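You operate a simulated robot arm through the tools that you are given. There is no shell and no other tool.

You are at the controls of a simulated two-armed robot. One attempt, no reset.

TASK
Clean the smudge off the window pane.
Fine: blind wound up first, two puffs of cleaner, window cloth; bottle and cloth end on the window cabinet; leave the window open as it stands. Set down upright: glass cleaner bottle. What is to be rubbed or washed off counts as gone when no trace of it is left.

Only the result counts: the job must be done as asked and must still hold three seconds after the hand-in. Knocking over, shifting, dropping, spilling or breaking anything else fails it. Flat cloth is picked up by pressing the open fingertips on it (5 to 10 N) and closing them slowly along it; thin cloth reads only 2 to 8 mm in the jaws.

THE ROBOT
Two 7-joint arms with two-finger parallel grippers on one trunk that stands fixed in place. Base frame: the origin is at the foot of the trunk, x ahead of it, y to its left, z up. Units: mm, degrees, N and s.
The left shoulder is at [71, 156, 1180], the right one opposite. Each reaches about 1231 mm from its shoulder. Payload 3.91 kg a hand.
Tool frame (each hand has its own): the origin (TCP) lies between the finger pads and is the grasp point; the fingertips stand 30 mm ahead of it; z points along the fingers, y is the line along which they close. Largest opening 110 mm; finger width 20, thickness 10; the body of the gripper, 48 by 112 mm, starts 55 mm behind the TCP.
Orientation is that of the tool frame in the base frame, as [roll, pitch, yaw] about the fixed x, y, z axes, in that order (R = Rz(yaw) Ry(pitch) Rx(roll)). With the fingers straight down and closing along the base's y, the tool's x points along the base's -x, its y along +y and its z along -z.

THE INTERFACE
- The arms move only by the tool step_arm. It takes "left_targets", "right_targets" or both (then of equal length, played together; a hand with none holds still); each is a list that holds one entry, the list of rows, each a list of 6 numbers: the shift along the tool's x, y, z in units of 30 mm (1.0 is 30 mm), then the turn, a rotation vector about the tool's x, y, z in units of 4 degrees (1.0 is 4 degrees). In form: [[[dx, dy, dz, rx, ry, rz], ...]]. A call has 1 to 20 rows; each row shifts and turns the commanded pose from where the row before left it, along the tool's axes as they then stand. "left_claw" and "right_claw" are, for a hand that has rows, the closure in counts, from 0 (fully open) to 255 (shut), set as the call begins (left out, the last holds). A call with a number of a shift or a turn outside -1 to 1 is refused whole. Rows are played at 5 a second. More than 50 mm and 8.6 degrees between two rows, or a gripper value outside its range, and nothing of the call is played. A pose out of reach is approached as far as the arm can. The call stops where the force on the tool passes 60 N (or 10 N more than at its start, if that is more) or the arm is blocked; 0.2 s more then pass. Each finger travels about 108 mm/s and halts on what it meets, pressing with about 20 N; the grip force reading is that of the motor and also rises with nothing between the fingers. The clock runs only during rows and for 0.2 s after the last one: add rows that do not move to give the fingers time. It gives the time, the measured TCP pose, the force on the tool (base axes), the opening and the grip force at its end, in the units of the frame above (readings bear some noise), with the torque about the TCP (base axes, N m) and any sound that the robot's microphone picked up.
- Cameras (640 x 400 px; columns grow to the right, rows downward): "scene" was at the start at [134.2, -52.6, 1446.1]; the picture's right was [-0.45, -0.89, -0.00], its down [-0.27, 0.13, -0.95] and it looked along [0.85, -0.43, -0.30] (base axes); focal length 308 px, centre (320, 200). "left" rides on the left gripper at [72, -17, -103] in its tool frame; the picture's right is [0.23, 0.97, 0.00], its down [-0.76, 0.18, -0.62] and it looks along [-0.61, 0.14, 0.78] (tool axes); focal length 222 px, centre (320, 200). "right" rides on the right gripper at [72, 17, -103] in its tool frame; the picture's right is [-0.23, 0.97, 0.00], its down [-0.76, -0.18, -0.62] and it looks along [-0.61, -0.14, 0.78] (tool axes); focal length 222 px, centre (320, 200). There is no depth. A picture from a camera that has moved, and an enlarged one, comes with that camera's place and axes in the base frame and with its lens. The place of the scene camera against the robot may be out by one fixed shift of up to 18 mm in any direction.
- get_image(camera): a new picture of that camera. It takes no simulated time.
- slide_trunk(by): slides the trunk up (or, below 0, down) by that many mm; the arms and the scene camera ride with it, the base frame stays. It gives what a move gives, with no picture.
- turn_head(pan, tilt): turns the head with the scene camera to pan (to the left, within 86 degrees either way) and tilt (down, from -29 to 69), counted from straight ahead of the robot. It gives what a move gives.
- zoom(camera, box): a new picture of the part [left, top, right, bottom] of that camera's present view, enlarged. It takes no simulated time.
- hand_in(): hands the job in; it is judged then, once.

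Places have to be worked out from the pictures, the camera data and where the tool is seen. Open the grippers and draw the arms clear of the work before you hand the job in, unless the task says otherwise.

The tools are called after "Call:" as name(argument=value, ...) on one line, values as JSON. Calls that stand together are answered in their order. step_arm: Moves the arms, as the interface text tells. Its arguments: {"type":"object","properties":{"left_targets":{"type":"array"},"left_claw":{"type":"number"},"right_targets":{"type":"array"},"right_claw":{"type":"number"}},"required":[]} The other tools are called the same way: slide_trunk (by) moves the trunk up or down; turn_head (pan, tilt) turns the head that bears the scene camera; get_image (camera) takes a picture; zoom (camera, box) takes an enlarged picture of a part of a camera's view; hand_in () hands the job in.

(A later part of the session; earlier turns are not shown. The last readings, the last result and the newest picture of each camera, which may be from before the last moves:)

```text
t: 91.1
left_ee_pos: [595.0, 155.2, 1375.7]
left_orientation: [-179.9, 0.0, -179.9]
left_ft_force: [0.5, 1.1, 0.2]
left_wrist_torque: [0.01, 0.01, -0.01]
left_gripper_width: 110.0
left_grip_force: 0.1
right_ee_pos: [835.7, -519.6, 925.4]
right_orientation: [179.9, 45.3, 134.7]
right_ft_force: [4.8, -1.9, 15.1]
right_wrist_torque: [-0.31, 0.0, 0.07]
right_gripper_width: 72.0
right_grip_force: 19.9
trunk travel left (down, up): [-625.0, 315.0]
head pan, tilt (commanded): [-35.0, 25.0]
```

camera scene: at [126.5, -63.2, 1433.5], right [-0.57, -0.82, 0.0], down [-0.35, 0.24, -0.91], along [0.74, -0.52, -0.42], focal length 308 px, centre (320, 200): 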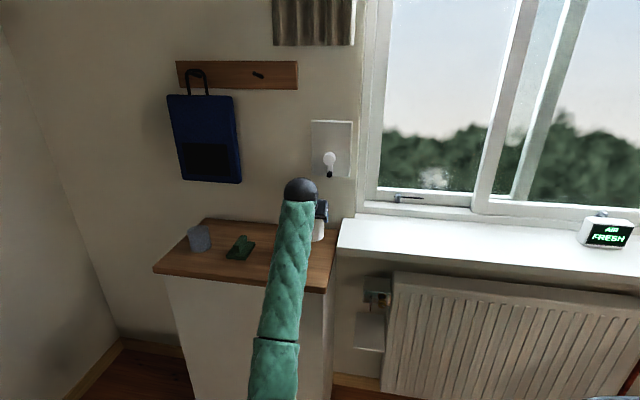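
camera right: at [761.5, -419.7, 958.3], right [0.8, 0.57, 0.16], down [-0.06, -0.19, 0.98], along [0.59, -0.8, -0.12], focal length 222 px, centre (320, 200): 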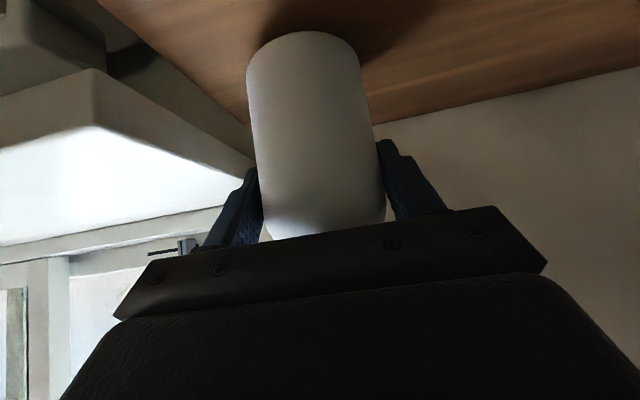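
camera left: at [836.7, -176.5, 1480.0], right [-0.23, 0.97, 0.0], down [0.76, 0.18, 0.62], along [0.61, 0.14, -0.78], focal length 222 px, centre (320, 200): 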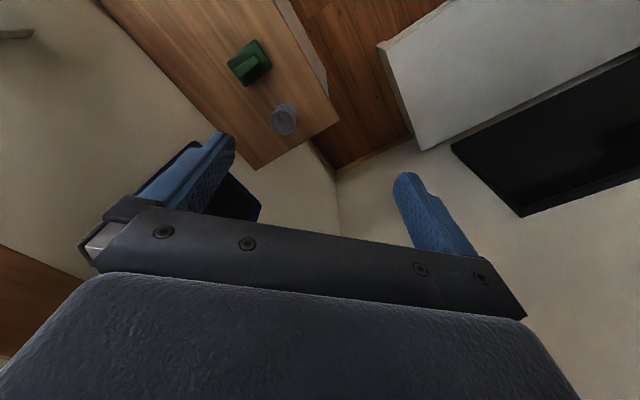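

The bottle stands on the cabinet (15 N up force, so top is near z 869). I ease up 4 mm to take the load off and open the jaws.

Call:
step_arm(right_targets=[[[-0.05, 0, -0.05, 0, 0, 0], [-0.04, 0, -0.04, 0, 0, 0], [0, 0, 0, 0, 0, 0]]])

Call:
step_arm(right_targets=[[[0, 0, 0, 0, 0, 0], [0, 0, 0, 0, 0, 0], [0, 0, 0, 0, 0, 0]]], right_claw=70)

Call:
get_image(camera="right")

Call:
zoom(camera="scene", box=[180, 160, 380, 300])

```text
t: 91.9
left_ee_pos: [596.0, 154.2, 1376.6]
left_orientation: [-180.0, 0.0, -179.9]
left_ft_force: [-0.3, 0.5, 0.8]
left_wrist_torque: [-0.02, -0.03, -0.02]
left_gripper_width: 109.8
left_grip_force: 0.1
right_ee_pos: [837.1, -521.0, 924.2]
right_orientation: [-179.9, 45.0, 134.8]
right_ft_force: [0.8, 0.2, -4.6]
right_wrist_torque: [0.0, 0.06, 0.01]
right_gripper_width: 71.6
right_grip_force: 19.4
trunk travel left (down, up): [-625.0, 315.0]
head pan, tilt (commanded): [-35.0, 25.0]
```

```text
t: 92.7
left_ee_pos: [596.2, 155.1, 1377.0]
left_orientation: [180.0, 0.1, -179.9]
left_ft_force: [0.6, 0.2, -0.2]
left_wrist_torque: [-0.01, 0.01, 0.01]
left_gripper_width: 110.1
left_grip_force: 0.1
right_ee_pos: [837.1, -521.2, 927.3]
right_orientation: [180.0, 45.3, 134.7]
right_ft_force: [-0.2, 0.1, -0.3]
right_wrist_torque: [0.04, 0.01, 0.01]
right_gripper_width: 79.8
right_grip_force: 0.0
trunk travel left (down, up): [-625.0, 315.0]
head pan, tilt (commanded): [-35.0, 25.0]
```

```text
taken
camera right: at [761.2, -419.5, 949.4], right [0.8, 0.57, 0.16], down [-0.06, -0.19, 0.98], along [0.59, -0.8, -0.12], focal length 222 px, centre (320, 200)
```

right: 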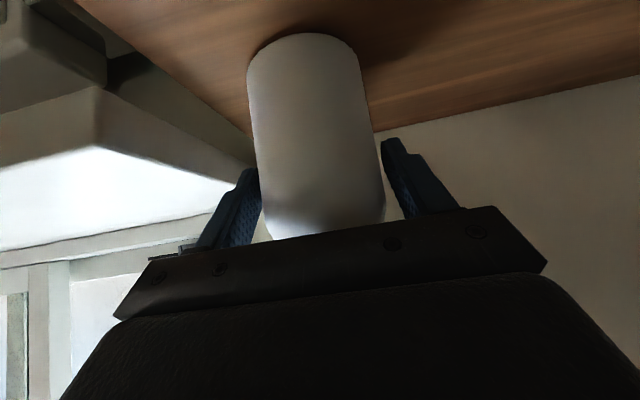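

```text
2.86 times, centred on (280, 230) of scene
camera zoom: at [126.2, -63.1, 1433.5], right [-0.57, -0.82, 0.0], down [-0.35, 0.24, -0.91], along [0.74, -0.52, -0.42], focal length 881 px, centre (434, 114)
```

zoom: 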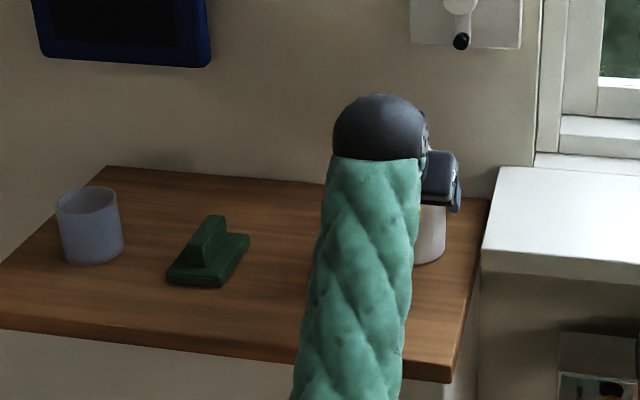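

The bottle stands by itself. I open fully and back out along the finger direction.

Call:
step_arm(right_targets=[[[0, 0, 0, 0, 0, 0], [0, 0, 0, 0, 0, 0], [0, 0, -0.5, 0, 0, 0], [0, 0, -1, 0, 0, 0], [0, 0, -1, 0, 0, 0], [0, 0, -1, 0, 0, 0], [0, 0, -1, 0, 0, 0], [0, 0, 0, 0, 0, 0]]], right_claw=0)

Call:
get_image(camera="right")

Call:
get_image(camera="scene")

```text
t: 94.5
left_ee_pos: [595.7, 155.8, 1376.3]
left_orientation: [-180.0, 0.0, -179.7]
left_ft_force: [0.0, -0.3, 0.3]
left_wrist_torque: [0.03, 0.01, -0.02]
left_gripper_width: 110.0
left_grip_force: 0.0
right_ee_pos: [769.9, -452.9, 1022.6]
right_orientation: [-180.0, 45.0, 134.7]
right_ft_force: [-0.9, -0.7, 0.0]
right_wrist_torque: [0.01, 0.01, 0.01]
right_gripper_width: 110.0
right_grip_force: 0.1
trunk travel left (down, up): [-625.0, 315.0]
head pan, tilt (commanded): [-35.0, 25.0]
```

```text
taken
camera right: at [693.3, -352.2, 1045.5], right [0.8, 0.57, 0.16], down [-0.06, -0.19, 0.98], along [0.59, -0.8, -0.12], focal length 222 px, centre (320, 200)
```

right: 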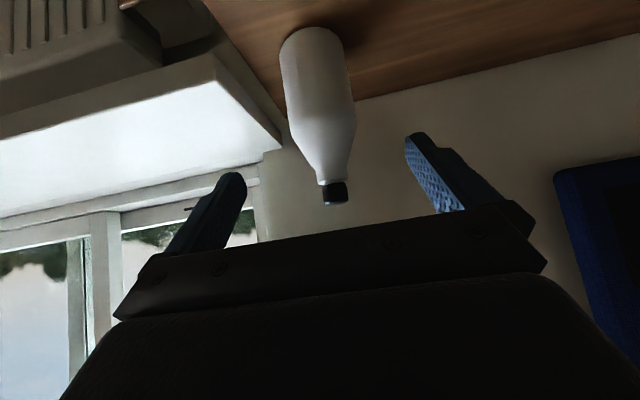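

```text
taken
camera scene: at [126.6, -63.5, 1433.4], right [-0.57, -0.82, 0.0], down [-0.35, 0.24, -0.91], along [0.74, -0.52, -0.42], focal length 308 px, centre (320, 200)
```

scene: 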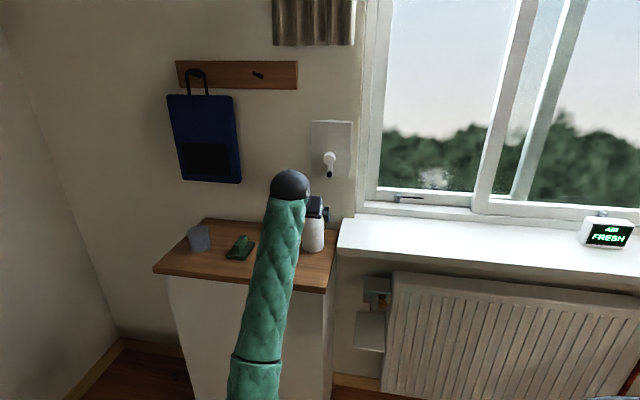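

The bottle is set down. I rise 120 mm, bring the fingers to point straight down again and then go above the green cloth (near n 898, u 447).

Call:
step_arm(right_targets=[[[-0.707, 0, -0.707, 0, 0, 0], [-0.707, 0, -0.707, 0, 0, 0], [-0.707, 0, -0.707, 0, 0, 0], [-0.707, 0, -0.707, 0, 0, 0], [0, 0, 0, 0, 1, 0], [0, 0, 0, 0, 1, 0], [0, 0, 0, 0, 1, 0], [0, 0, 0, 0, 1, 0], [0, 0, 0, 0, 1, 0], [0, 0, 0, 0, 1, 0], [0, 0, 0, 0, 1, 0], [0, 0, 0, 0, 1, 0], [0, 0, 0, 0, 1, 0], [0, 0, 0, 0, 1, 0], [0, 0, 0, 0, 1, 0], [0, 0, 0, 0, 0.25, 0], [0, 0, 0, 0, 0, 0]]])

Call:
step_arm(right_targets=[[[0, 0.8, 0, 0, 0, 0], [0, 0.9, 0, 0, 0, 0], [0, 0.9, 0, 0, 0, 0], [0, 0.9, 0, 0, 0, 0], [0, 0.9, 0, 0, 0, 0], [0, 0.9, 0, 0, 0, 0], [0, 0.9, 0, 0, 0, 0], [0, 0.9, 0, 0, 0, 0], [0, 0, 0, 0, 0, 0]]])

Call:
get_image(camera="right")

Call:
get_image(camera="scene")

```text
t: 98.1
left_ee_pos: [595.8, 156.0, 1375.9]
left_orientation: [-180.0, 0.1, -179.7]
left_ft_force: [0.2, -0.3, 0.2]
left_wrist_torque: [-0.03, -0.01, -0.02]
left_gripper_width: 110.1
left_grip_force: 0.2
right_ee_pos: [775.9, -466.1, 1141.0]
right_orientation: [-180.0, 0.3, 134.9]
right_ft_force: [0.0, 0.3, 0.2]
right_wrist_torque: [-0.01, 0.01, -0.03]
right_gripper_width: 110.0
right_grip_force: 0.0
right hand out of reach, approached as far as the arm can: row 14, 15
trunk travel left (down, up): [-625.0, 315.0]
head pan, tilt (commanded): [-35.0, 25.0]
```

```text
t: 100.1
left_ee_pos: [596.5, 153.8, 1375.9]
left_orientation: [180.0, -0.1, -179.8]
left_ft_force: [0.2, -0.4, -0.2]
left_wrist_torque: [0.02, -0.02, 0.01]
left_gripper_width: 109.9
left_grip_force: 0.0
right_ee_pos: [942.6, -338.1, 1140.2]
right_orientation: [-180.0, 0.2, 134.6]
right_ft_force: [-0.2, -0.5, -0.7]
right_wrist_torque: [-0.01, -0.01, 0.01]
right_gripper_width: 110.0
right_grip_force: 0.1
right hand out of reach, approached as far as the arm can: row 1, 2, 3, 4, 6
trunk travel left (down, up): [-625.0, 315.0]
head pan, tilt (commanded): [-35.0, 25.0]
```

```text
taken
camera right: at [902.2, -273.6, 1244.4], right [0.85, 0.52, 0.0], down [0.41, -0.67, 0.63], along [0.33, -0.53, -0.78], focal length 222 px, centre (320, 200)
```

right: 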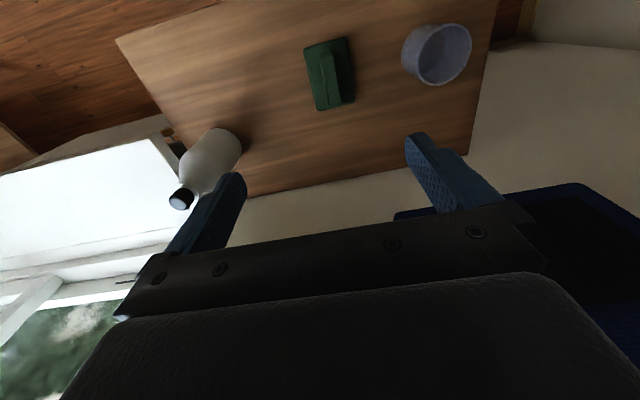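

```text
taken
camera scene: at [126.1, -63.3, 1433.5], right [-0.57, -0.82, 0.0], down [-0.35, 0.24, -0.91], along [0.74, -0.52, -0.42], focal length 308 px, centre (320, 200)
```

scene: 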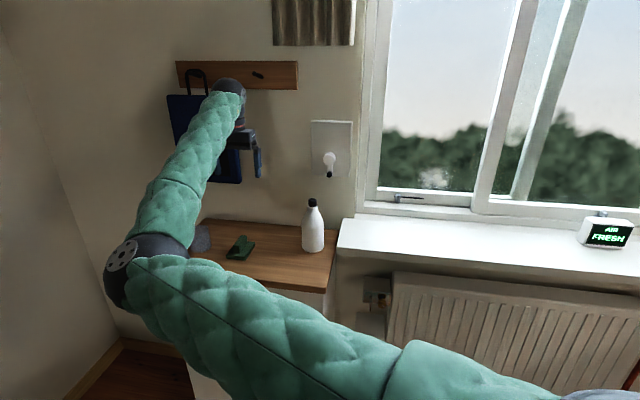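

The bottle stands upright on the cabinet and the cloth is in view. The elbow has come to the left, so I also move the idle left arm further left; then I zoom on the cloth.

Call:
step_arm(left_targets=[[[0, 1, 0, 0, 0, 0], [0, 1, 0, 0, 0, 0], [0, 1, 0, 0, 0, 0], [0, 1, 0, 0, 0, 0], [0, 1, 0, 0, 0, 0], [0, 1, 0, 0, 0, 0], [0, 0, 0, 0, 0, 0]]])

Call:
zoom(camera="right", box=[270, 10, 390, 130])

Call:
get_image(camera="left")

```text
t: 101.7
left_ee_pos: [596.9, 334.5, 1375.0]
left_orientation: [-180.0, -0.1, -179.8]
left_ft_force: [0.3, 0.0, -0.1]
left_wrist_torque: [0.01, 0.0, -0.01]
left_gripper_width: 110.0
left_grip_force: 0.1
right_ee_pos: [941.9, -339.2, 1140.3]
right_orientation: [180.0, 0.1, 134.7]
right_ft_force: [0.5, -0.9, -0.1]
right_wrist_torque: [-0.02, 0.03, 0.01]
right_gripper_width: 110.3
right_grip_force: 0.1
trunk travel left (down, up): [-625.0, 315.0]
head pan, tilt (commanded): [-35.0, 25.0]
```

```text
3.33 times, centred on (330, 70) of right
camera zoom: at [902.7, -274.3, 1243.6], right [0.85, 0.52, 0.0], down [0.41, -0.67, 0.62], along [0.33, -0.53, -0.78], focal length 740 px, centre (287, 633)
```

zoom: 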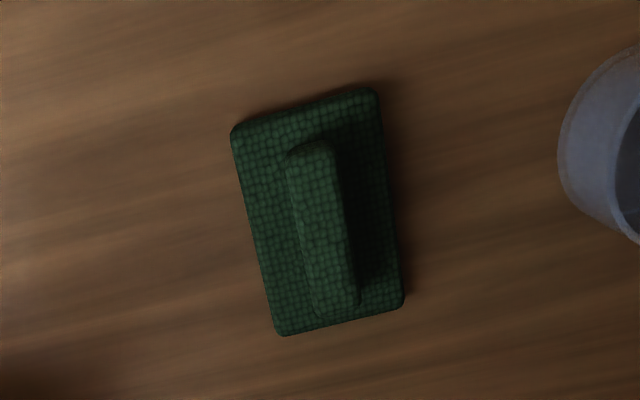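

```text
taken
camera left: at [524.1, 317.0, 1478.6], right [-0.23, 0.97, 0.0], down [0.76, 0.18, 0.62], along [0.61, 0.14, -0.78], focal length 222 px, centre (320, 200)
```

left: 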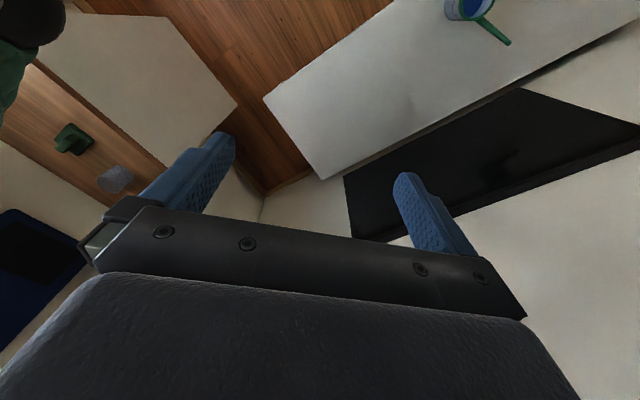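

The pad lies at n 854–937, u 417–477 with its grip ridge along n at u 447 (about 17 mm thick). I line up over the ridge, narrow the jaws to 60 mm and go down 130 mm.

Call:
step_arm(right_targets=[[[0.367, 0.693, 0, 0, 0, 0], [0, 0, 0.87, 0, 0, 0], [0, 0, 0.87, 0, 0, 0], [0, 0, 0.87, 0, 0, 0], [0, 0, 0.87, 0, 0, 0], [0, 0, 0.87, 0, 0, 0], [0, 0, 0, 0, 0, 0]]], right_claw=116)

Call:
get_image(camera="right")

Call:
get_image(camera="scene")

```text
t: 103.3
left_ee_pos: [595.8, 335.6, 1375.9]
left_orientation: [180.0, 0.0, -179.9]
left_ft_force: [0.0, -0.1, -0.6]
left_wrist_torque: [0.0, -0.04, -0.03]
left_gripper_width: 110.0
left_grip_force: 0.0
right_ee_pos: [951.2, -316.1, 1008.7]
right_orientation: [179.9, 0.2, 134.8]
right_ft_force: [0.6, -0.7, -0.1]
right_wrist_torque: [0.01, 0.01, 0.0]
right_gripper_width: 60.2
right_grip_force: 0.1
right hand out of reach, approached as far as the arm can: row 1
trunk travel left (down, up): [-625.0, 315.0]
head pan, tilt (commanded): [-35.0, 25.0]
```

```text
taken
camera right: at [911.4, -253.2, 1113.4], right [0.85, 0.52, 0.0], down [0.41, -0.66, 0.63], along [0.33, -0.53, -0.78], focal length 222 px, centre (320, 200)
```

right: 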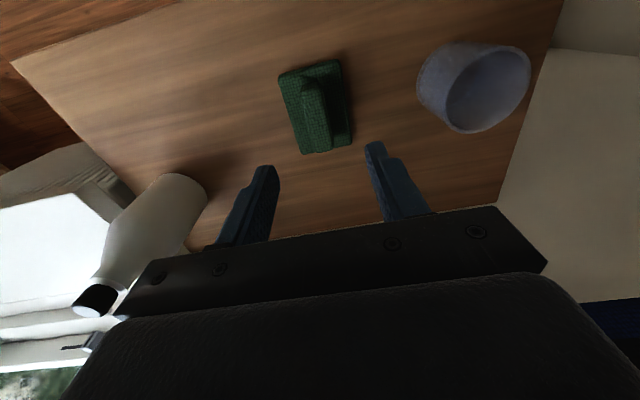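

```text
taken
camera scene: at [126.0, -62.8, 1433.5], right [-0.57, -0.82, 0.0], down [-0.35, 0.24, -0.91], along [0.74, -0.52, -0.42], focal length 308 px, centre (320, 200)
```

scene: 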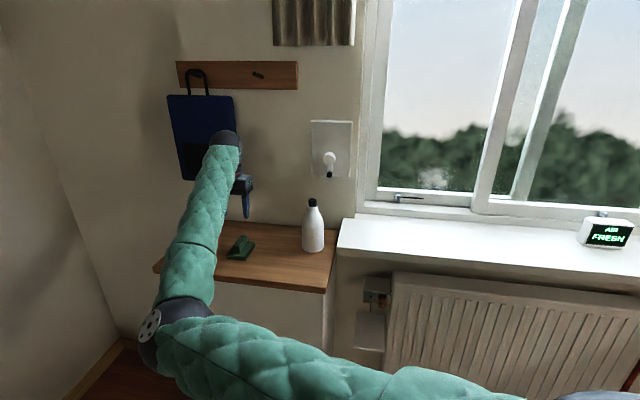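

I zoom to verify alignment of the jaws with the ridge before the last descent.

Call:
zoom(camera="right", box=[240, 40, 420, 220])

```text
2.22 times, centred on (330, 130) of right
camera zoom: at [911.4, -253.2, 1113.4], right [0.85, 0.52, 0.0], down [0.41, -0.66, 0.63], along [0.33, -0.53, -0.78], focal length 494 px, centre (298, 356)
```

zoom: 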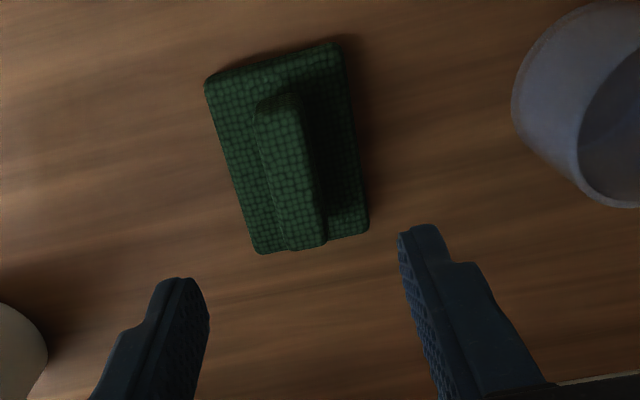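

Jaws straddle the ridge properly (ridge centre u 448, TCP u 449). I go down to fingertip height about 891.

Call:
step_arm(right_targets=[[[0, 0, 0.8, 0, 0, 0], [0, 0, 0.8, 0, 0, 0], [0, 0, 0.8, 0, 0, 0], [0, 0, 0.53, 0, 0, 0], [0, 0, 0, 0, 0, 0]]])

Call:
get_image(camera="right")

Call:
zoom(camera="right", box=[240, 80, 420, 260])

```text
t: 104.5
left_ee_pos: [596.4, 334.4, 1375.9]
left_orientation: [-180.0, -0.1, -179.8]
left_ft_force: [-0.3, -0.9, -0.2]
left_wrist_torque: [0.01, -0.01, 0.05]
left_gripper_width: 110.0
left_grip_force: 0.0
right_ee_pos: [952.1, -317.6, 922.9]
right_orientation: [180.0, 0.3, 134.8]
right_ft_force: [0.2, 0.0, -0.4]
right_wrist_torque: [0.01, 0.02, -0.05]
right_gripper_width: 60.2
right_grip_force: 0.1
trunk travel left (down, up): [-625.0, 315.0]
head pan, tilt (commanded): [-35.0, 25.0]
```

```text
taken
camera right: at [912.8, -254.0, 1026.0], right [0.85, 0.52, 0.0], down [0.41, -0.66, 0.63], along [0.33, -0.53, -0.78], focal length 222 px, centre (320, 200)
```

right: 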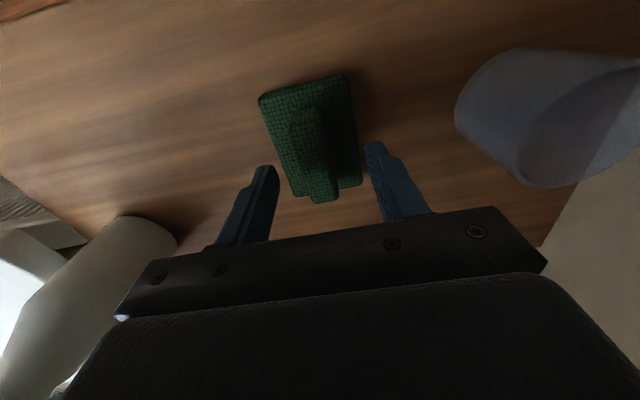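

```text
2.22 times, centred on (330, 170) of right
camera zoom: at [912.8, -254.0, 1026.0], right [0.85, 0.52, 0.0], down [0.41, -0.66, 0.63], along [0.33, -0.53, -0.78], focal length 494 px, centre (298, 267)
```

zoom: 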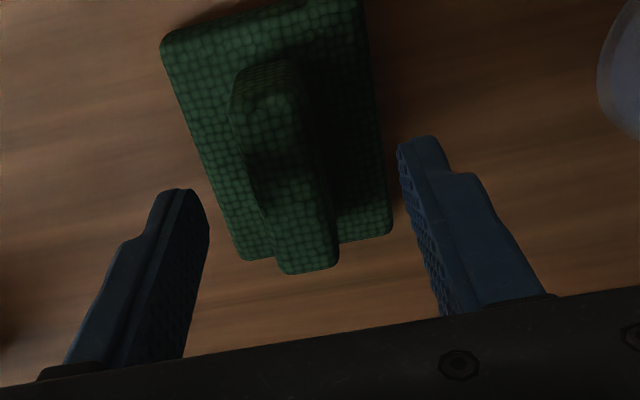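

The ridge is between the pads. I go 4 mm lower for a deeper hold, check the force, then close.

Call:
step_arm(right_targets=[[[0, 0, 0.07, 0, 0, 0], [0, 0, 0.07, 0, 0, 0], [0, 0, 0, 0, 0, 0]]])

Call:
step_arm(right_targets=[[[0, 0, 0, 0, 0, 0], [0, 0, 0, 0, 0, 0], [0, 0, 0, 0, 0, 0], [0, 0, 0, 0, 0, 0]]], right_claw=255)

Call:
zoom(camera="right", box=[240, 80, 420, 260])

```text
t: 105.3
left_ee_pos: [595.5, 335.9, 1375.3]
left_orientation: [180.0, -0.1, -179.8]
left_ft_force: [-0.7, 0.4, 0.5]
left_wrist_torque: [0.0, -0.03, -0.01]
left_gripper_width: 110.1
left_grip_force: 0.0
right_ee_pos: [951.3, -318.7, 918.4]
right_orientation: [180.0, 0.0, 134.9]
right_ft_force: [0.7, -0.6, -0.4]
right_wrist_torque: [-0.02, 0.02, 0.03]
right_gripper_width: 59.7
right_grip_force: 0.0
trunk travel left (down, up): [-625.0, 315.0]
head pan, tilt (commanded): [-35.0, 25.0]
```

```text
t: 106.3
left_ee_pos: [595.7, 334.1, 1374.9]
left_orientation: [-179.9, 0.0, -179.8]
left_ft_force: [-1.0, -0.1, 0.0]
left_wrist_torque: [-0.03, -0.04, 0.02]
left_gripper_width: 109.8
left_grip_force: 0.0
right_ee_pos: [952.1, -319.0, 917.4]
right_orientation: [179.9, 0.2, 134.7]
right_ft_force: [0.4, -0.4, 1.5]
right_wrist_torque: [-0.04, 0.0, 0.02]
right_gripper_width: 21.0
right_grip_force: 20.3
trunk travel left (down, up): [-625.0, 315.0]
head pan, tilt (commanded): [-35.0, 25.0]
```

```text
2.22 times, centred on (330, 170) of right
camera zoom: at [912.5, -254.5, 1021.6], right [0.85, 0.52, 0.0], down [0.41, -0.66, 0.63], along [0.33, -0.53, -0.78], focal length 494 px, centre (298, 267)
```

zoom: 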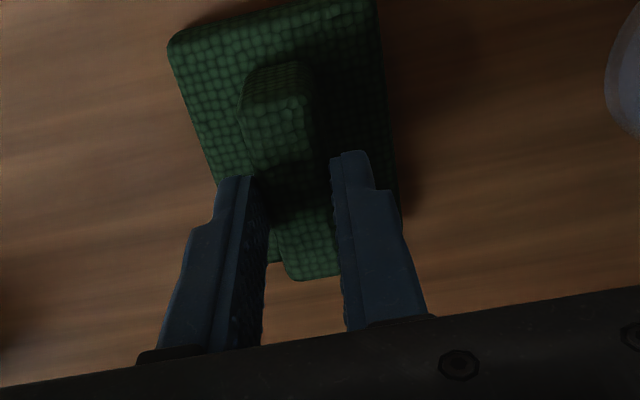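

Ridge gripped at 21 mm with 20 N. I lift the cloth straight up.

Call:
step_arm(right_targets=[[[0, 0, -0.3, 0, 0, 0], [0, 0, -0.7, 0, 0, 0], [0, 0, -1, 0, 0, 0], [0, 0, -1, 0, 0, 0], [0, 0, -1, 0, 0, 0], [0, 0, -1, 0, 0, 0], [0, 0, -1, 0, 0, 0], [0, 0, 0, 0, 0, 0]]])

Call:
get_image(camera="right")

Call:
get_image(camera="scene")

```text
t: 108.1
left_ee_pos: [596.6, 335.9, 1374.8]
left_orientation: [179.9, 0.0, -179.8]
left_ft_force: [0.6, -0.5, -0.1]
left_wrist_torque: [0.03, 0.02, 0.0]
left_gripper_width: 110.0
left_grip_force: 0.0
right_ee_pos: [951.9, -318.0, 1097.1]
right_orientation: [-180.0, 0.1, 134.8]
right_ft_force: [-0.3, 0.0, 0.4]
right_wrist_torque: [0.0, 0.05, 0.01]
right_gripper_width: 21.2
right_grip_force: 20.0
trunk travel left (down, up): [-625.0, 315.0]
head pan, tilt (commanded): [-35.0, 25.0]
```

```text
taken
camera right: at [913.0, -253.7, 1200.9], right [0.85, 0.52, 0.0], down [0.41, -0.66, 0.62], along [0.33, -0.53, -0.78], focal length 222 px, centre (320, 200)
```

right: 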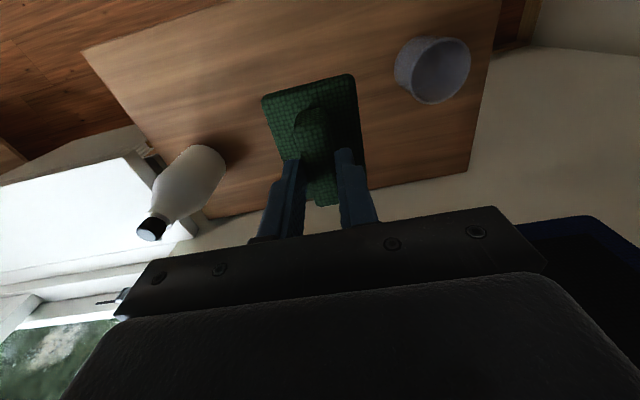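

```text
taken
camera scene: at [127.0, -63.1, 1433.4], right [-0.57, -0.82, 0.0], down [-0.35, 0.24, -0.91], along [0.74, -0.52, -0.42], focal length 308 px, centre (320, 200)
```

scene: 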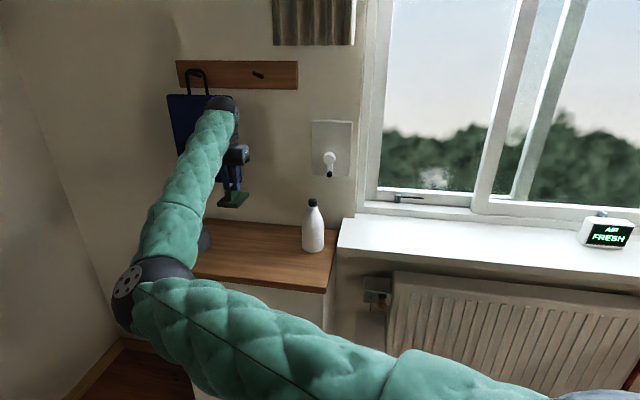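

The cloth is held firmly. I rise a little more and carry it along the wall to the window, well above the bottle.

Call:
step_arm(right_targets=[[[0, 0, -1, 0, 0, 0], [0, -0.5, -1, 0, 0, 0], [0, -1, 0, 0, 0, 0], [0, -1, 0, 0, 0, 0], [0, -1, 0, 0, 0, 0], [0, -1, 0, 0, 0, 0], [0, -1, 0, 0, 0, 0], [0, -1, 0, 0, 0, 0], [0, -1, 0, 0, 0, 0], [0, -1, 0, 0, 0, 0], [0, -1, 0, 0, 0, 0], [0, -1, 0, 0, 0, 0], [0, -1, 0, 0, 0, 0], [0, -1, 0, 0, 0, 0], [0, -1, 0, 0, 0, 0], [0, -1, 0, 0, 0, 0], [0, -1, 0, 0, 0, 0], [0, -1, 0, 0, 0, 0], [0, -1, 0, 0, 0, 0], [0, 0, 0, 0, 0, 0]]])

Call:
turn_head(pan=-50, tilt=20)

Call:
get_image(camera="scene")

```text
t: 112.3
left_ee_pos: [596.2, 336.1, 1375.0]
left_orientation: [180.0, 0.0, -179.8]
left_ft_force: [-0.5, 0.6, 0.3]
left_wrist_torque: [-0.02, -0.03, 0.03]
left_gripper_width: 110.0
left_grip_force: 0.1
right_ee_pos: [583.3, -692.7, 1158.2]
right_orientation: [179.9, 0.3, 134.8]
right_ft_force: [-0.1, -0.1, -0.9]
right_wrist_torque: [0.02, 0.02, 0.01]
right_gripper_width: 21.4
right_grip_force: 20.0
right hand out of reach, approached as far as the arm can: row 2, 3
trunk travel left (down, up): [-625.0, 315.0]
head pan, tilt (commanded): [-35.0, 25.0]
```

```text
t: 113.1
left_ee_pos: [595.9, 334.6, 1374.8]
left_orientation: [-180.0, 0.0, -179.8]
left_ft_force: [-0.2, -0.3, -0.3]
left_wrist_torque: [0.02, -0.01, -0.01]
left_gripper_width: 110.1
left_grip_force: 0.0
right_ee_pos: [583.4, -692.0, 1157.3]
right_orientation: [180.0, 0.1, 134.8]
right_ft_force: [0.0, -0.4, 0.7]
right_wrist_torque: [-0.01, 0.01, -0.01]
right_gripper_width: 20.8
right_grip_force: 19.1
trunk travel left (down, up): [-625.0, 315.0]
head pan, tilt (commanded): [-50.0, 20.0]
```

```text
taken
camera scene: at [110.7, -81.8, 1441.5], right [-0.77, -0.64, 0.0], down [-0.22, 0.26, -0.94], along [0.6, -0.72, -0.34], focal length 308 px, centre (320, 200)
```

scene: 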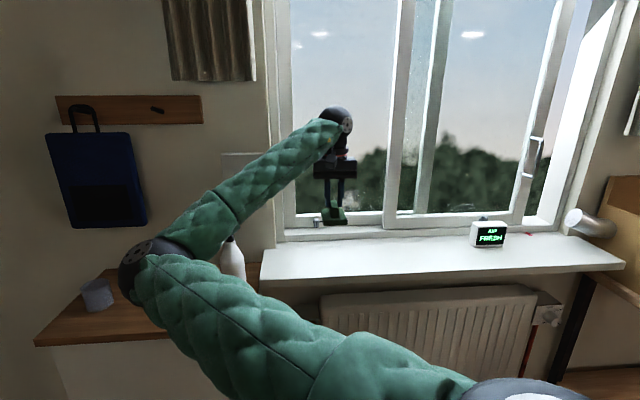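

I pitch the hand up so that the cloth faces the pane, moving the last bit along the wall as well.

Call:
step_arm(right_targets=[[[0, -0.8, 0, 0, -1, 0], [0, -0.8, 0, 0, -1, 0], [0, -0.8, 0, 0, -1, 0], [0, -0.7, 0, 0, -1, 0], [0, 0, 0, 0, -1, 0], [0, 0, 0, 0, -1, 0], [0, 0, 0, 0, -1, 0], [0, 0, 0, 0, -1, 0], [0, 0, 0, 0, -1, 0], [0, 0, 0, 0, -1, 0], [0, 0, 0, 0, -1, 0], [0, 0, 0, 0, -1, 0], [0, 0, 0, 0, -1, 0], [0, 0, 0, 0, -1, 0], [0, 0, 0, 0, -1, 0], [0, 0, 0, 0, -1, 0], [0, 0, 0, 0, -1, 0], [0, 0, 0, 0, -1, 0], [0, 0, 0, 0, -1, 0], [0, 0, 0, 0, -1, 0]]])

Call:
get_image(camera="right")

Call:
get_image(camera="scene")

```text
t: 117.3
left_ee_pos: [595.8, 335.7, 1375.7]
left_orientation: [179.9, -0.1, -179.7]
left_ft_force: [-0.8, -0.5, 0.4]
left_wrist_torque: [0.0, -0.02, -0.01]
left_gripper_width: 110.1
left_grip_force: 0.1
right_ee_pos: [519.8, -759.1, 1156.5]
right_orientation: [179.7, 80.1, 134.6]
right_ft_force: [0.2, -0.2, -1.6]
right_wrist_torque: [0.01, 0.01, 0.02]
right_gripper_width: 21.1
right_grip_force: 19.8
trunk travel left (down, up): [-625.0, 315.0]
head pan, tilt (commanded): [-50.0, 20.0]
```

```text
taken
camera right: at [449.4, -664.4, 1103.8], right [0.72, 0.66, 0.22], down [-0.47, 0.22, 0.86], along [0.51, -0.72, 0.46], focal length 222 px, centre (320, 200)
```

right: 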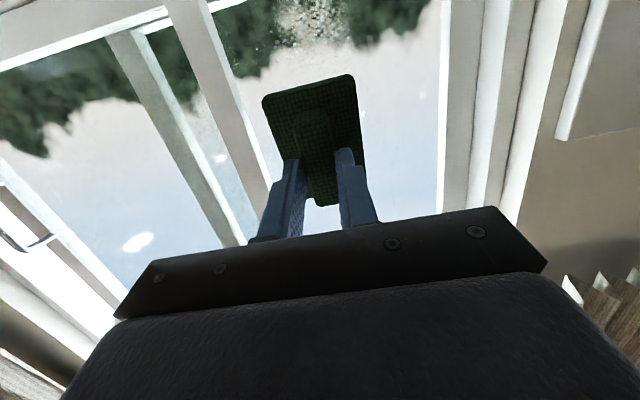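

```text
taken
camera scene: at [110.7, -81.9, 1441.6], right [-0.77, -0.64, 0.0], down [-0.22, 0.26, -0.94], along [0.6, -0.72, -0.34], focal length 308 px, centre (320, 200)
```

scene: 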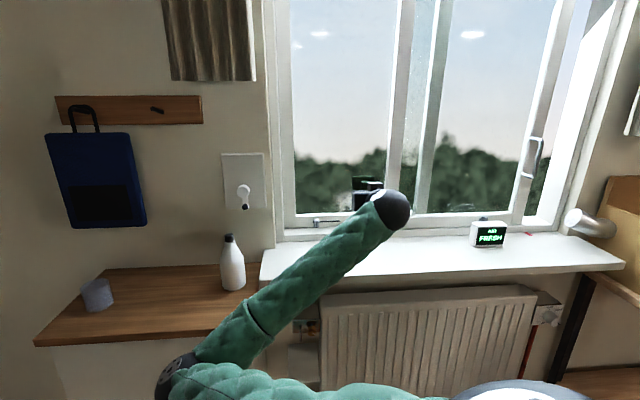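

The cloth faces the pane (pitch 80°). I finish the pitch to 90°, then go forward and down to about 70 mm in front of the pane at the height of the smudge's upper half.

Call:
step_arm(right_targets=[[[0, 0, 0, 0, -1, 0], [0, 0, 0, 0, -1, 0], [0, 0, 0, 0, -0.475, 0], [0.4, 0, 0.8, 0, 0, 0], [0.4, 0, 0.8, 0, 0, 0], [0.4, 0, 0.8, 0, 0, 0], [0.4, 0, 0.8, 0, 0, 0], [0.4, 0, 0.8, 0, 0, 0], [0.4, 0, 0.8, 0, 0, 0], [0, 0, 0, 0, 0, 0]]])

Call:
get_image(camera="right")

Call:
get_image(camera="scene")

```text
t: 119.5
left_ee_pos: [596.0, 336.1, 1375.2]
left_orientation: [180.0, 0.0, -179.7]
left_ft_force: [0.2, 0.1, 0.4]
left_wrist_torque: [0.01, -0.02, 0.01]
left_gripper_width: 109.9
left_grip_force: 0.1
right_ee_pos: [619.9, -860.4, 1085.1]
right_orientation: [-14.7, 89.9, -59.9]
right_ft_force: [-0.4, -0.3, -0.2]
right_wrist_torque: [0.01, 0.01, -0.03]
right_gripper_width: 21.1
right_grip_force: 20.1
trunk travel left (down, up): [-625.0, 315.0]
head pan, tilt (commanded): [-50.0, 20.0]
```

```text
taken
camera right: at [558.6, -773.9, 1013.6], right [0.69, 0.69, 0.23], down [-0.57, 0.32, 0.76], along [0.45, -0.65, 0.61], focal length 222 px, centre (320, 200)
```

right: 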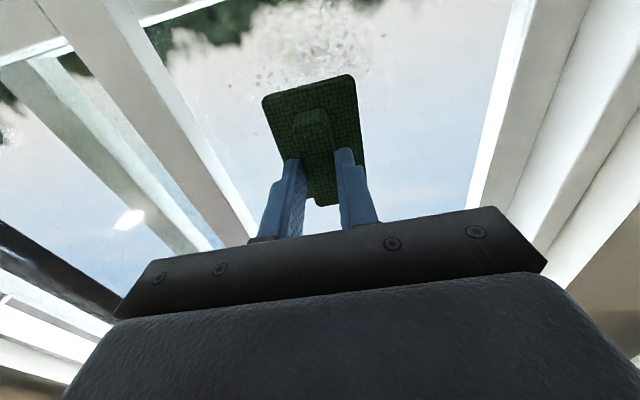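

```text
taken
camera scene: at [110.5, -81.0, 1441.6], right [-0.77, -0.64, 0.0], down [-0.22, 0.26, -0.94], along [0.6, -0.72, -0.34], focal length 308 px, centre (320, 200)
```

scene: 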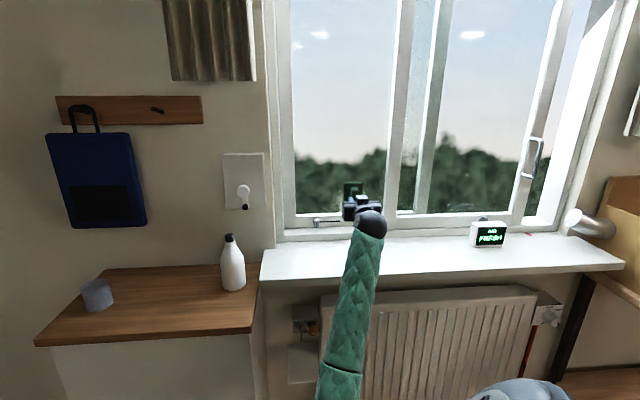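

Pad front is about 100 mm from the pane. I go forward 80 mm and then feel for the glass in small steps.

Call:
step_arm(right_targets=[[[0, 0, 0.9, 0, 0, 0], [0, 0, 0.9, 0, 0, 0], [0, 0, 0.87, 0, 0, 0], [0, 0, 0, 0, 0, 0]]])

Call:
get_image(camera="right")

Call:
step_arm(right_targets=[[[0, 0, 0.17, 0, 0, 0], [0, 0, 0.17, 0, 0, 0], [0, 0, 0, 0, 0, 0]]])

```text
t: 120.5
left_ee_pos: [596.4, 336.7, 1373.9]
left_orientation: [-180.0, 0.0, -179.8]
left_ft_force: [0.2, -0.6, -0.5]
left_wrist_torque: [-0.01, 0.01, 0.02]
left_gripper_width: 109.7
left_grip_force: 0.1
right_ee_pos: [675.4, -916.6, 1085.2]
right_orientation: [-1.9, 89.9, -47.1]
right_ft_force: [-1.3, -0.3, -1.0]
right_wrist_torque: [0.03, 0.02, 0.03]
right_gripper_width: 21.2
right_grip_force: 19.6
trunk travel left (down, up): [-625.0, 315.0]
head pan, tilt (commanded): [-50.0, 20.0]
```

```text
taken
camera right: at [614.8, -830.4, 1012.8], right [0.69, 0.69, 0.23], down [-0.57, 0.32, 0.76], along [0.45, -0.65, 0.61], focal length 222 px, centre (320, 200)
```

right: 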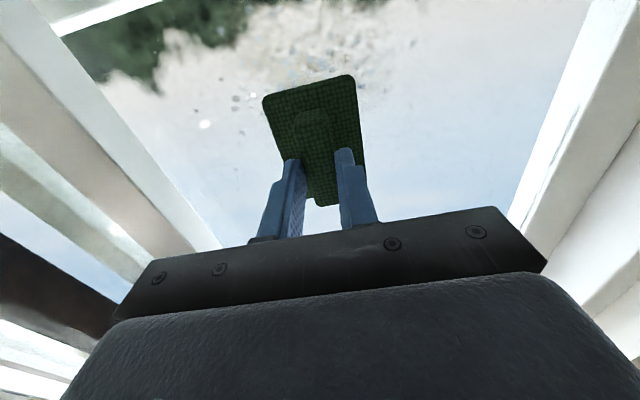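

```text
t: 121.3
left_ee_pos: [594.8, 337.2, 1374.2]
left_orientation: [-179.9, 0.0, -179.9]
left_ft_force: [-0.5, 0.3, 0.4]
left_wrist_torque: [-0.01, -0.02, -0.01]
left_gripper_width: 109.8
left_grip_force: 0.0
right_ee_pos: [681.4, -922.6, 1087.5]
right_orientation: [5.2, 89.7, -40.0]
right_ft_force: [-14.0, 17.8, -1.5]
right_wrist_torque: [0.04, 0.01, 0.1]
right_gripper_width: 20.8
right_grip_force: 20.3
trunk travel left (down, up): [-625.0, 315.0]
head pan, tilt (commanded): [-50.0, 20.0]
```

The cloth touched the pane: 22 N straight along the normal, no torque, so it lies flat (pane near n 1180). I ease off about 1.5 mm and make the first sideways strokes over the upper part.

Call:
step_arm(right_targets=[[[0, 0, -0.05, 0, 0, 0], [0, -0.667, 0, 0, 0, 0], [0, -0.667, 0, 0, 0, 0], [0, -0.667, 0, 0, 0, 0], [0, -0.667, 0, 0, 0, 0], [0, 0.667, 0, 0, 0, 0], [0, 0.667, 0, 0, 0, 0], [0, 0.667, 0, 0, 0, 0], [0, 0.667, 0, 0, 0, 0], [0, 0.667, 0, 0, 0, 0], [0, 0.667, 0, 0, 0, 0], [0, 0.667, 0, 0, 0, 0], [0, 0.667, 0, 0, 0, 0], [0, -0.667, 0, 0, 0, 0], [0, -0.667, 0, 0, 0, 0], [0, -0.667, 0, 0, 0, 0], [0, -0.667, 0, 0, 0, 0], [0, 0, 0, 0, 0, 0]]])

Call:
get_image(camera="right")

Call:
zoom(camera="scene", box=[280, 140, 420, 240])

```text
t: 125.1
left_ee_pos: [596.5, 336.3, 1373.8]
left_orientation: [180.0, 0.0, -179.8]
left_ft_force: [0.6, 0.4, -1.1]
left_wrist_torque: [-0.02, 0.01, -0.01]
left_gripper_width: 109.9
left_grip_force: 0.0
right_ee_pos: [681.1, -921.6, 1084.7]
right_orientation: [-4.5, 89.9, -49.8]
right_ft_force: [0.8, 0.2, -0.7]
right_wrist_torque: [0.04, 0.02, -0.04]
right_gripper_width: 21.2
right_grip_force: 20.4
trunk travel left (down, up): [-625.0, 315.0]
head pan, tilt (commanded): [-50.0, 20.0]
```

```text
taken
camera right: at [621.0, -836.3, 1013.0], right [0.69, 0.69, 0.23], down [-0.57, 0.32, 0.76], along [0.45, -0.65, 0.61], focal length 222 px, centre (320, 200)
```

right: 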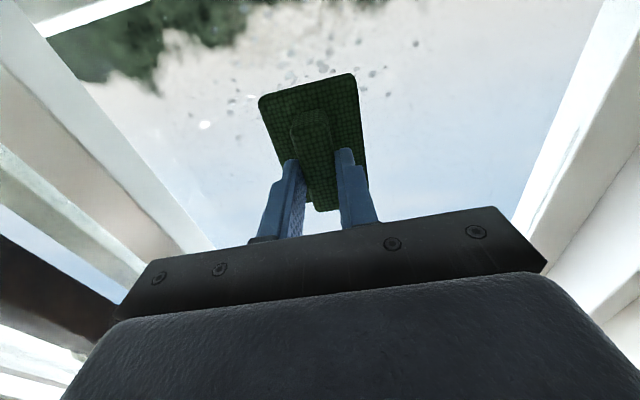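

```text
4.00 times, centred on (350, 190) of scene
camera zoom: at [111.1, -81.3, 1441.5], right [-0.77, -0.64, 0.0], down [-0.22, 0.26, -0.94], along [0.6, -0.72, -0.34], focal length 1234 px, centre (200, 240)
```

zoom: 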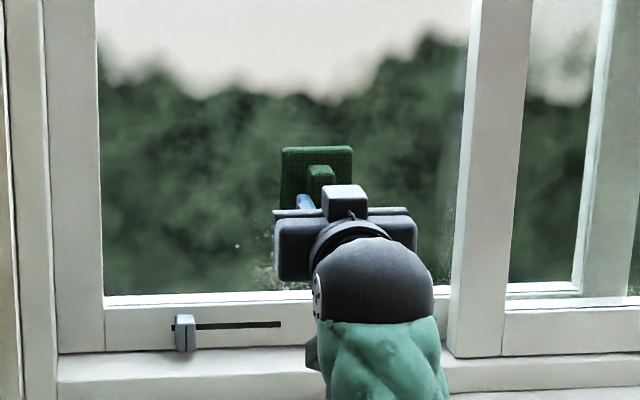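

The pressure is nearly zero now, so those strokes hardly touched. I press forward again by about 1.2 mm and read the force.

Call:
step_arm(right_targets=[[[0, 0, 0.04, 0, 0, 0], [0, 0, 0, 0, 0, 0], [0, 0, 0, 0, 0, 0]]])

Call:
step_arm(right_targets=[[[0, 0, 0.03, 0, 0, 0], [0, 0, 0, 0, 0, 0], [0, 0, 0, 0, 0, 0]]])

```text
t: 125.9
left_ee_pos: [594.9, 336.1, 1373.4]
left_orientation: [-180.0, 0.0, -179.7]
left_ft_force: [0.3, 0.2, -0.1]
left_wrist_torque: [-0.02, 0.0, 0.02]
left_gripper_width: 110.0
left_grip_force: 0.2
right_ee_pos: [681.7, -923.2, 1086.4]
right_orientation: [13.6, 90.0, -31.7]
right_ft_force: [-11.2, 10.0, -5.8]
right_wrist_torque: [0.13, 0.16, 0.04]
right_gripper_width: 21.0
right_grip_force: 19.7
trunk travel left (down, up): [-625.0, 315.0]
head pan, tilt (commanded): [-50.0, 20.0]
```

```text
t: 126.7
left_ee_pos: [594.6, 336.3, 1374.4]
left_orientation: [-180.0, 0.1, -179.7]
left_ft_force: [-0.3, -0.7, -0.9]
left_wrist_torque: [-0.03, 0.02, -0.04]
left_gripper_width: 109.9
left_grip_force: 0.0
right_ee_pos: [682.9, -924.3, 1086.2]
right_orientation: [8.3, 89.9, -37.1]
right_ft_force: [-15.1, 15.9, -8.8]
right_wrist_torque: [0.14, 0.14, 0.05]
right_gripper_width: 21.1
right_grip_force: 20.2
trunk travel left (down, up): [-625.0, 315.0]
head pan, tilt (commanded): [-50.0, 20.0]
```

Contact force is now about 22 N normal. I wipe sideways at this height, checking the force at each end.

Call:
step_arm(right_targets=[[[0, -0.667, 0, 0, 0, 0], [0, -0.667, 0, 0, 0, 0], [0, -0.667, 0, 0, 0, 0], [0, -0.667, 0, 0, 0, 0], [0, 0, 0, 0, 0, 0]]])

Call:
step_arm(right_targets=[[[0, 0.667, 0, 0, 0, 0], [0, 0.667, 0, 0, 0, 0], [0, 0.667, 0, 0, 0, 0], [0, 0.667, 0, 0, 0, 0], [0, 0.667, 0, 0, 0, 0], [0, 0.667, 0, 0, 0, 0], [0, 0.667, 0, 0, 0, 0], [0, 0.667, 0, 0, 0, 0], [0, 0, 0, 0, 0, 0]]])

Call:
zoom(camera="scene", box=[280, 140, 420, 240])

Call:
get_image(camera="right")

```text
t: 127.9
left_ee_pos: [594.8, 338.5, 1375.2]
left_orientation: [-179.8, 0.0, -179.7]
left_ft_force: [-0.1, 0.2, -0.4]
left_wrist_torque: [0.01, 0.03, 0.0]
left_gripper_width: 110.1
left_grip_force: 0.1
right_ee_pos: [625.7, -981.4, 1087.1]
right_orientation: [-13.5, 89.9, -58.8]
right_ft_force: [-7.8, 15.9, -0.2]
right_wrist_torque: [-0.08, -0.01, 0.22]
right_gripper_width: 21.2
right_grip_force: 20.2
trunk travel left (down, up): [-625.0, 315.0]
head pan, tilt (commanded): [-50.0, 20.0]
```

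```text
t: 129.9
left_ee_pos: [595.2, 336.8, 1374.8]
left_orientation: [-180.0, 0.0, -179.8]
left_ft_force: [0.2, 0.0, 0.4]
left_wrist_torque: [0.01, -0.03, 0.01]
left_gripper_width: 110.1
left_grip_force: 0.0
right_ee_pos: [740.0, -866.8, 1087.0]
right_orientation: [40.6, 89.8, -4.5]
right_ft_force: [-9.0, 6.9, -1.6]
right_wrist_torque: [-0.01, -0.03, -0.02]
right_gripper_width: 21.3
right_grip_force: 19.9
trunk travel left (down, up): [-625.0, 315.0]
head pan, tilt (commanded): [-50.0, 20.0]
```

```text
4.00 times, centred on (350, 190) of scene
camera zoom: at [109.5, -81.4, 1441.7], right [-0.77, -0.64, 0.0], down [-0.22, 0.26, -0.94], along [0.6, -0.72, -0.34], focal length 1234 px, centre (200, 240)
```

zoom: 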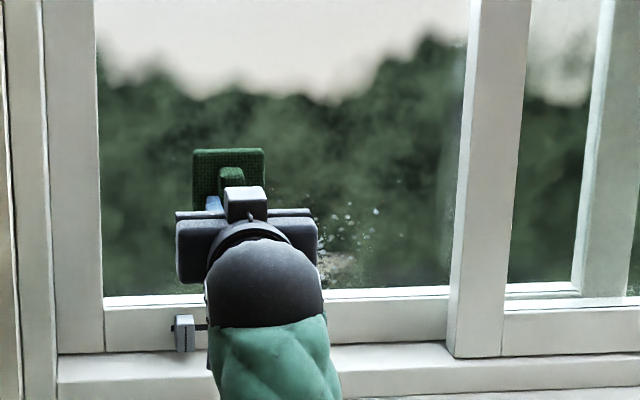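

```text
taken
camera right: at [678.4, -781.4, 1013.8], right [0.69, 0.69, 0.23], down [-0.57, 0.32, 0.76], along [0.45, -0.65, 0.61], focal length 222 px, centre (320, 200)
```

right: 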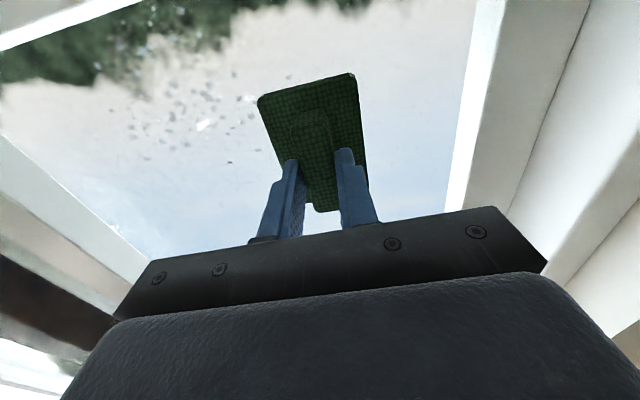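

Part of the smudge is gone; a patch and droplets remain lower down. I step down 25 mm and wipe across, then a further 20 mm down and back.

Call:
step_arm(right_targets=[[[0.4, -0.2, 0, 0, 0, 0], [0.43, -0.467, 0, 0, 0, 0], [0, -0.667, 0, 0, 0, 0], [0, -0.667, 0, 0, 0, 0], [0, -0.667, 0, 0, 0, 0], [0, -0.667, 0, 0, 0, 0], [0, -0.667, 0, 0, 0, 0], [0, -0.667, 0, 0, 0, 0], [0, -0.667, 0, 0, 0, 0], [0, -0.667, 0, 0, 0, 0], [0, 0, 0, 0, 0, 0]]])

Call:
zoom(camera="scene", box=[280, 140, 420, 240])

Call:
step_arm(right_targets=[[[0.33, 0, 0, 0, 0, 0], [0.33, 0.3, 0, 0, 0, 0], [0, 0.667, 0, 0, 0, 0], [0, 0.667, 0, 0, 0, 0], [0, 0.667, 0, 0, 0, 0], [0, 0.667, 0, 0, 0, 0], [0, 0.667, 0, 0, 0, 0], [0, 0.667, 0, 0, 0, 0], [0, 0.667, 0, 0, 0, 0], [0, 0.667, 0, 0, 0, 0], [0, 0, 0, 0, 0, 0]]])

Call:
zoom(camera="scene", box=[280, 140, 420, 240])

```text
t: 132.3
left_ee_pos: [596.4, 335.3, 1374.5]
left_orientation: [180.0, 0.1, -179.7]
left_ft_force: [0.9, 0.1, 0.4]
left_wrist_torque: [-0.01, 0.02, 0.01]
left_gripper_width: 109.8
left_grip_force: 0.0
right_ee_pos: [611.5, -996.1, 1060.5]
right_orientation: [10.4, 89.9, -35.0]
right_ft_force: [-0.8, 3.4, -0.3]
right_wrist_torque: [-0.03, 0.01, 0.1]
right_gripper_width: 21.1
right_grip_force: 19.6
trunk travel left (down, up): [-625.0, 315.0]
head pan, tilt (commanded): [-50.0, 20.0]
```

```text
4.00 times, centred on (350, 190) of scene
camera zoom: at [110.5, -81.2, 1441.6], right [-0.77, -0.64, 0.0], down [-0.22, 0.26, -0.94], along [0.6, -0.72, -0.34], focal length 1234 px, centre (200, 240)
```

zoom: 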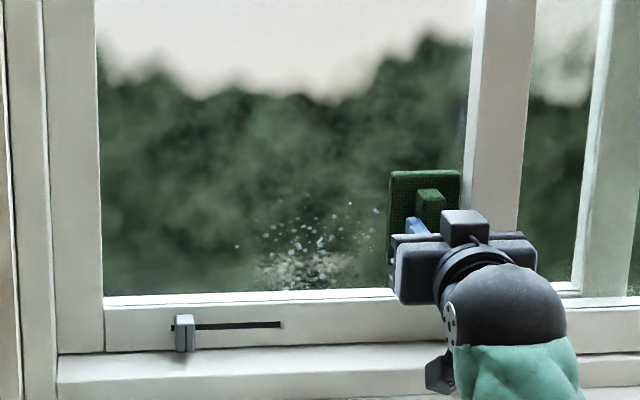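

```text
t: 134.7
left_ee_pos: [594.3, 336.0, 1376.4]
left_orientation: [-180.0, 0.0, -179.8]
left_ft_force: [-0.5, 0.3, -0.6]
left_wrist_torque: [0.01, 0.04, 0.01]
left_gripper_width: 110.0
left_grip_force: 0.1
right_ee_pos: [731.8, -874.7, 1041.9]
right_orientation: [15.0, 89.9, -30.2]
right_ft_force: [-6.0, 3.7, -0.3]
right_wrist_torque: [0.01, -0.03, -0.01]
right_gripper_width: 21.2
right_grip_force: 20.2
trunk travel left (down, up): [-625.0, 315.0]
head pan, tilt (commanded): [-50.0, 20.0]
```

```text
4.00 times, centred on (350, 190) of scene
camera zoom: at [109.6, -81.5, 1441.7], right [-0.77, -0.64, 0.0], down [-0.22, 0.26, -0.94], along [0.6, -0.72, -0.34], focal length 1234 px, centre (200, 240)
```

zoom: 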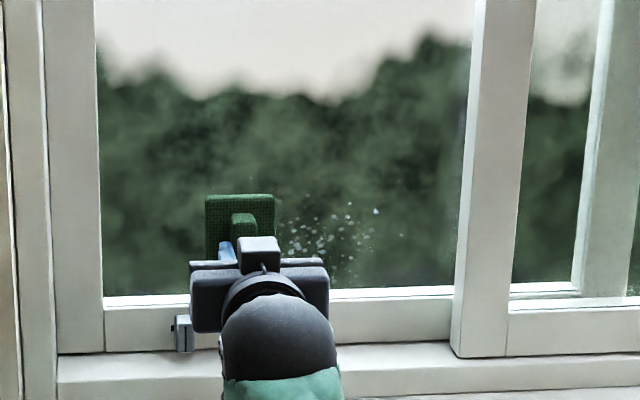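

The brownish smudge is mostly gone but droplets still show. I press a little firmer (about 1 mm) and wipe back across at this height.

Call:
step_arm(right_targets=[[[0, 0, 0.03, 0, 0, 0], [0, -0.5, 0, 0, 0, 0], [0, -0.6, 0, 0, 0, 0], [0, -0.6, 0, 0, 0, 0], [0, -0.6, 0, 0, 0, 0], [0, -0.6, 0, 0, 0, 0], [0, -0.6, 0, 0, 0, 0], [0, -0.6, 0, 0, 0, 0], [0, -0.6, 0, 0, 0, 0], [0, -0.6, 0, 0, 0, 0], [0, 0, 0, 0, 0, 0]]])

Call:
zoom(camera="scene", box=[280, 140, 420, 240])

Call:
zoom(camera="right", box=[160, 0, 480, 200])

```text
t: 137.1
left_ee_pos: [594.9, 337.2, 1374.2]
left_orientation: [-180.0, 0.0, -179.9]
left_ft_force: [-0.6, -0.7, 0.0]
left_wrist_torque: [0.01, 0.0, -0.03]
left_gripper_width: 109.9
left_grip_force: 0.0
right_ee_pos: [619.7, -987.5, 1041.2]
right_orientation: [-19.9, 90.0, -65.2]
right_ft_force: [-5.7, 10.3, -0.1]
right_wrist_torque: [-0.05, -0.02, 0.16]
right_gripper_width: 21.1
right_grip_force: 20.5
trunk travel left (down, up): [-625.0, 315.0]
head pan, tilt (commanded): [-50.0, 20.0]
```

```text
4.00 times, centred on (350, 190) of scene
camera zoom: at [110.1, -80.6, 1441.7], right [-0.77, -0.64, 0.0], down [-0.22, 0.26, -0.94], along [0.6, -0.72, -0.34], focal length 1234 px, centre (200, 240)
```

zoom: 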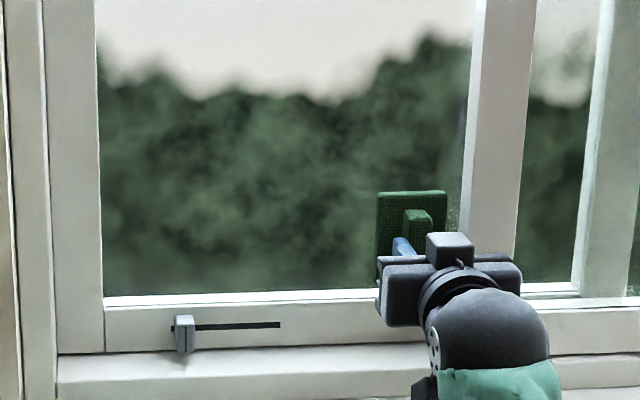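

```text
2.00 times, centred on (320, 100) of right
camera zoom: at [558.4, -902.3, 969.4], right [0.69, 0.69, 0.23], down [-0.57, 0.32, 0.76], along [0.45, -0.65, 0.61], focal length 444 px, centre (320, 400)
```

zoom: 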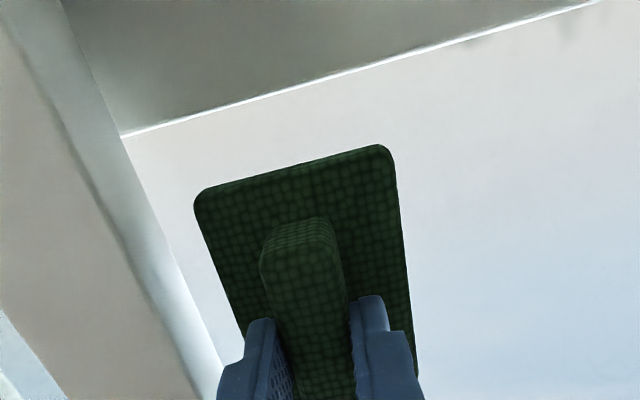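

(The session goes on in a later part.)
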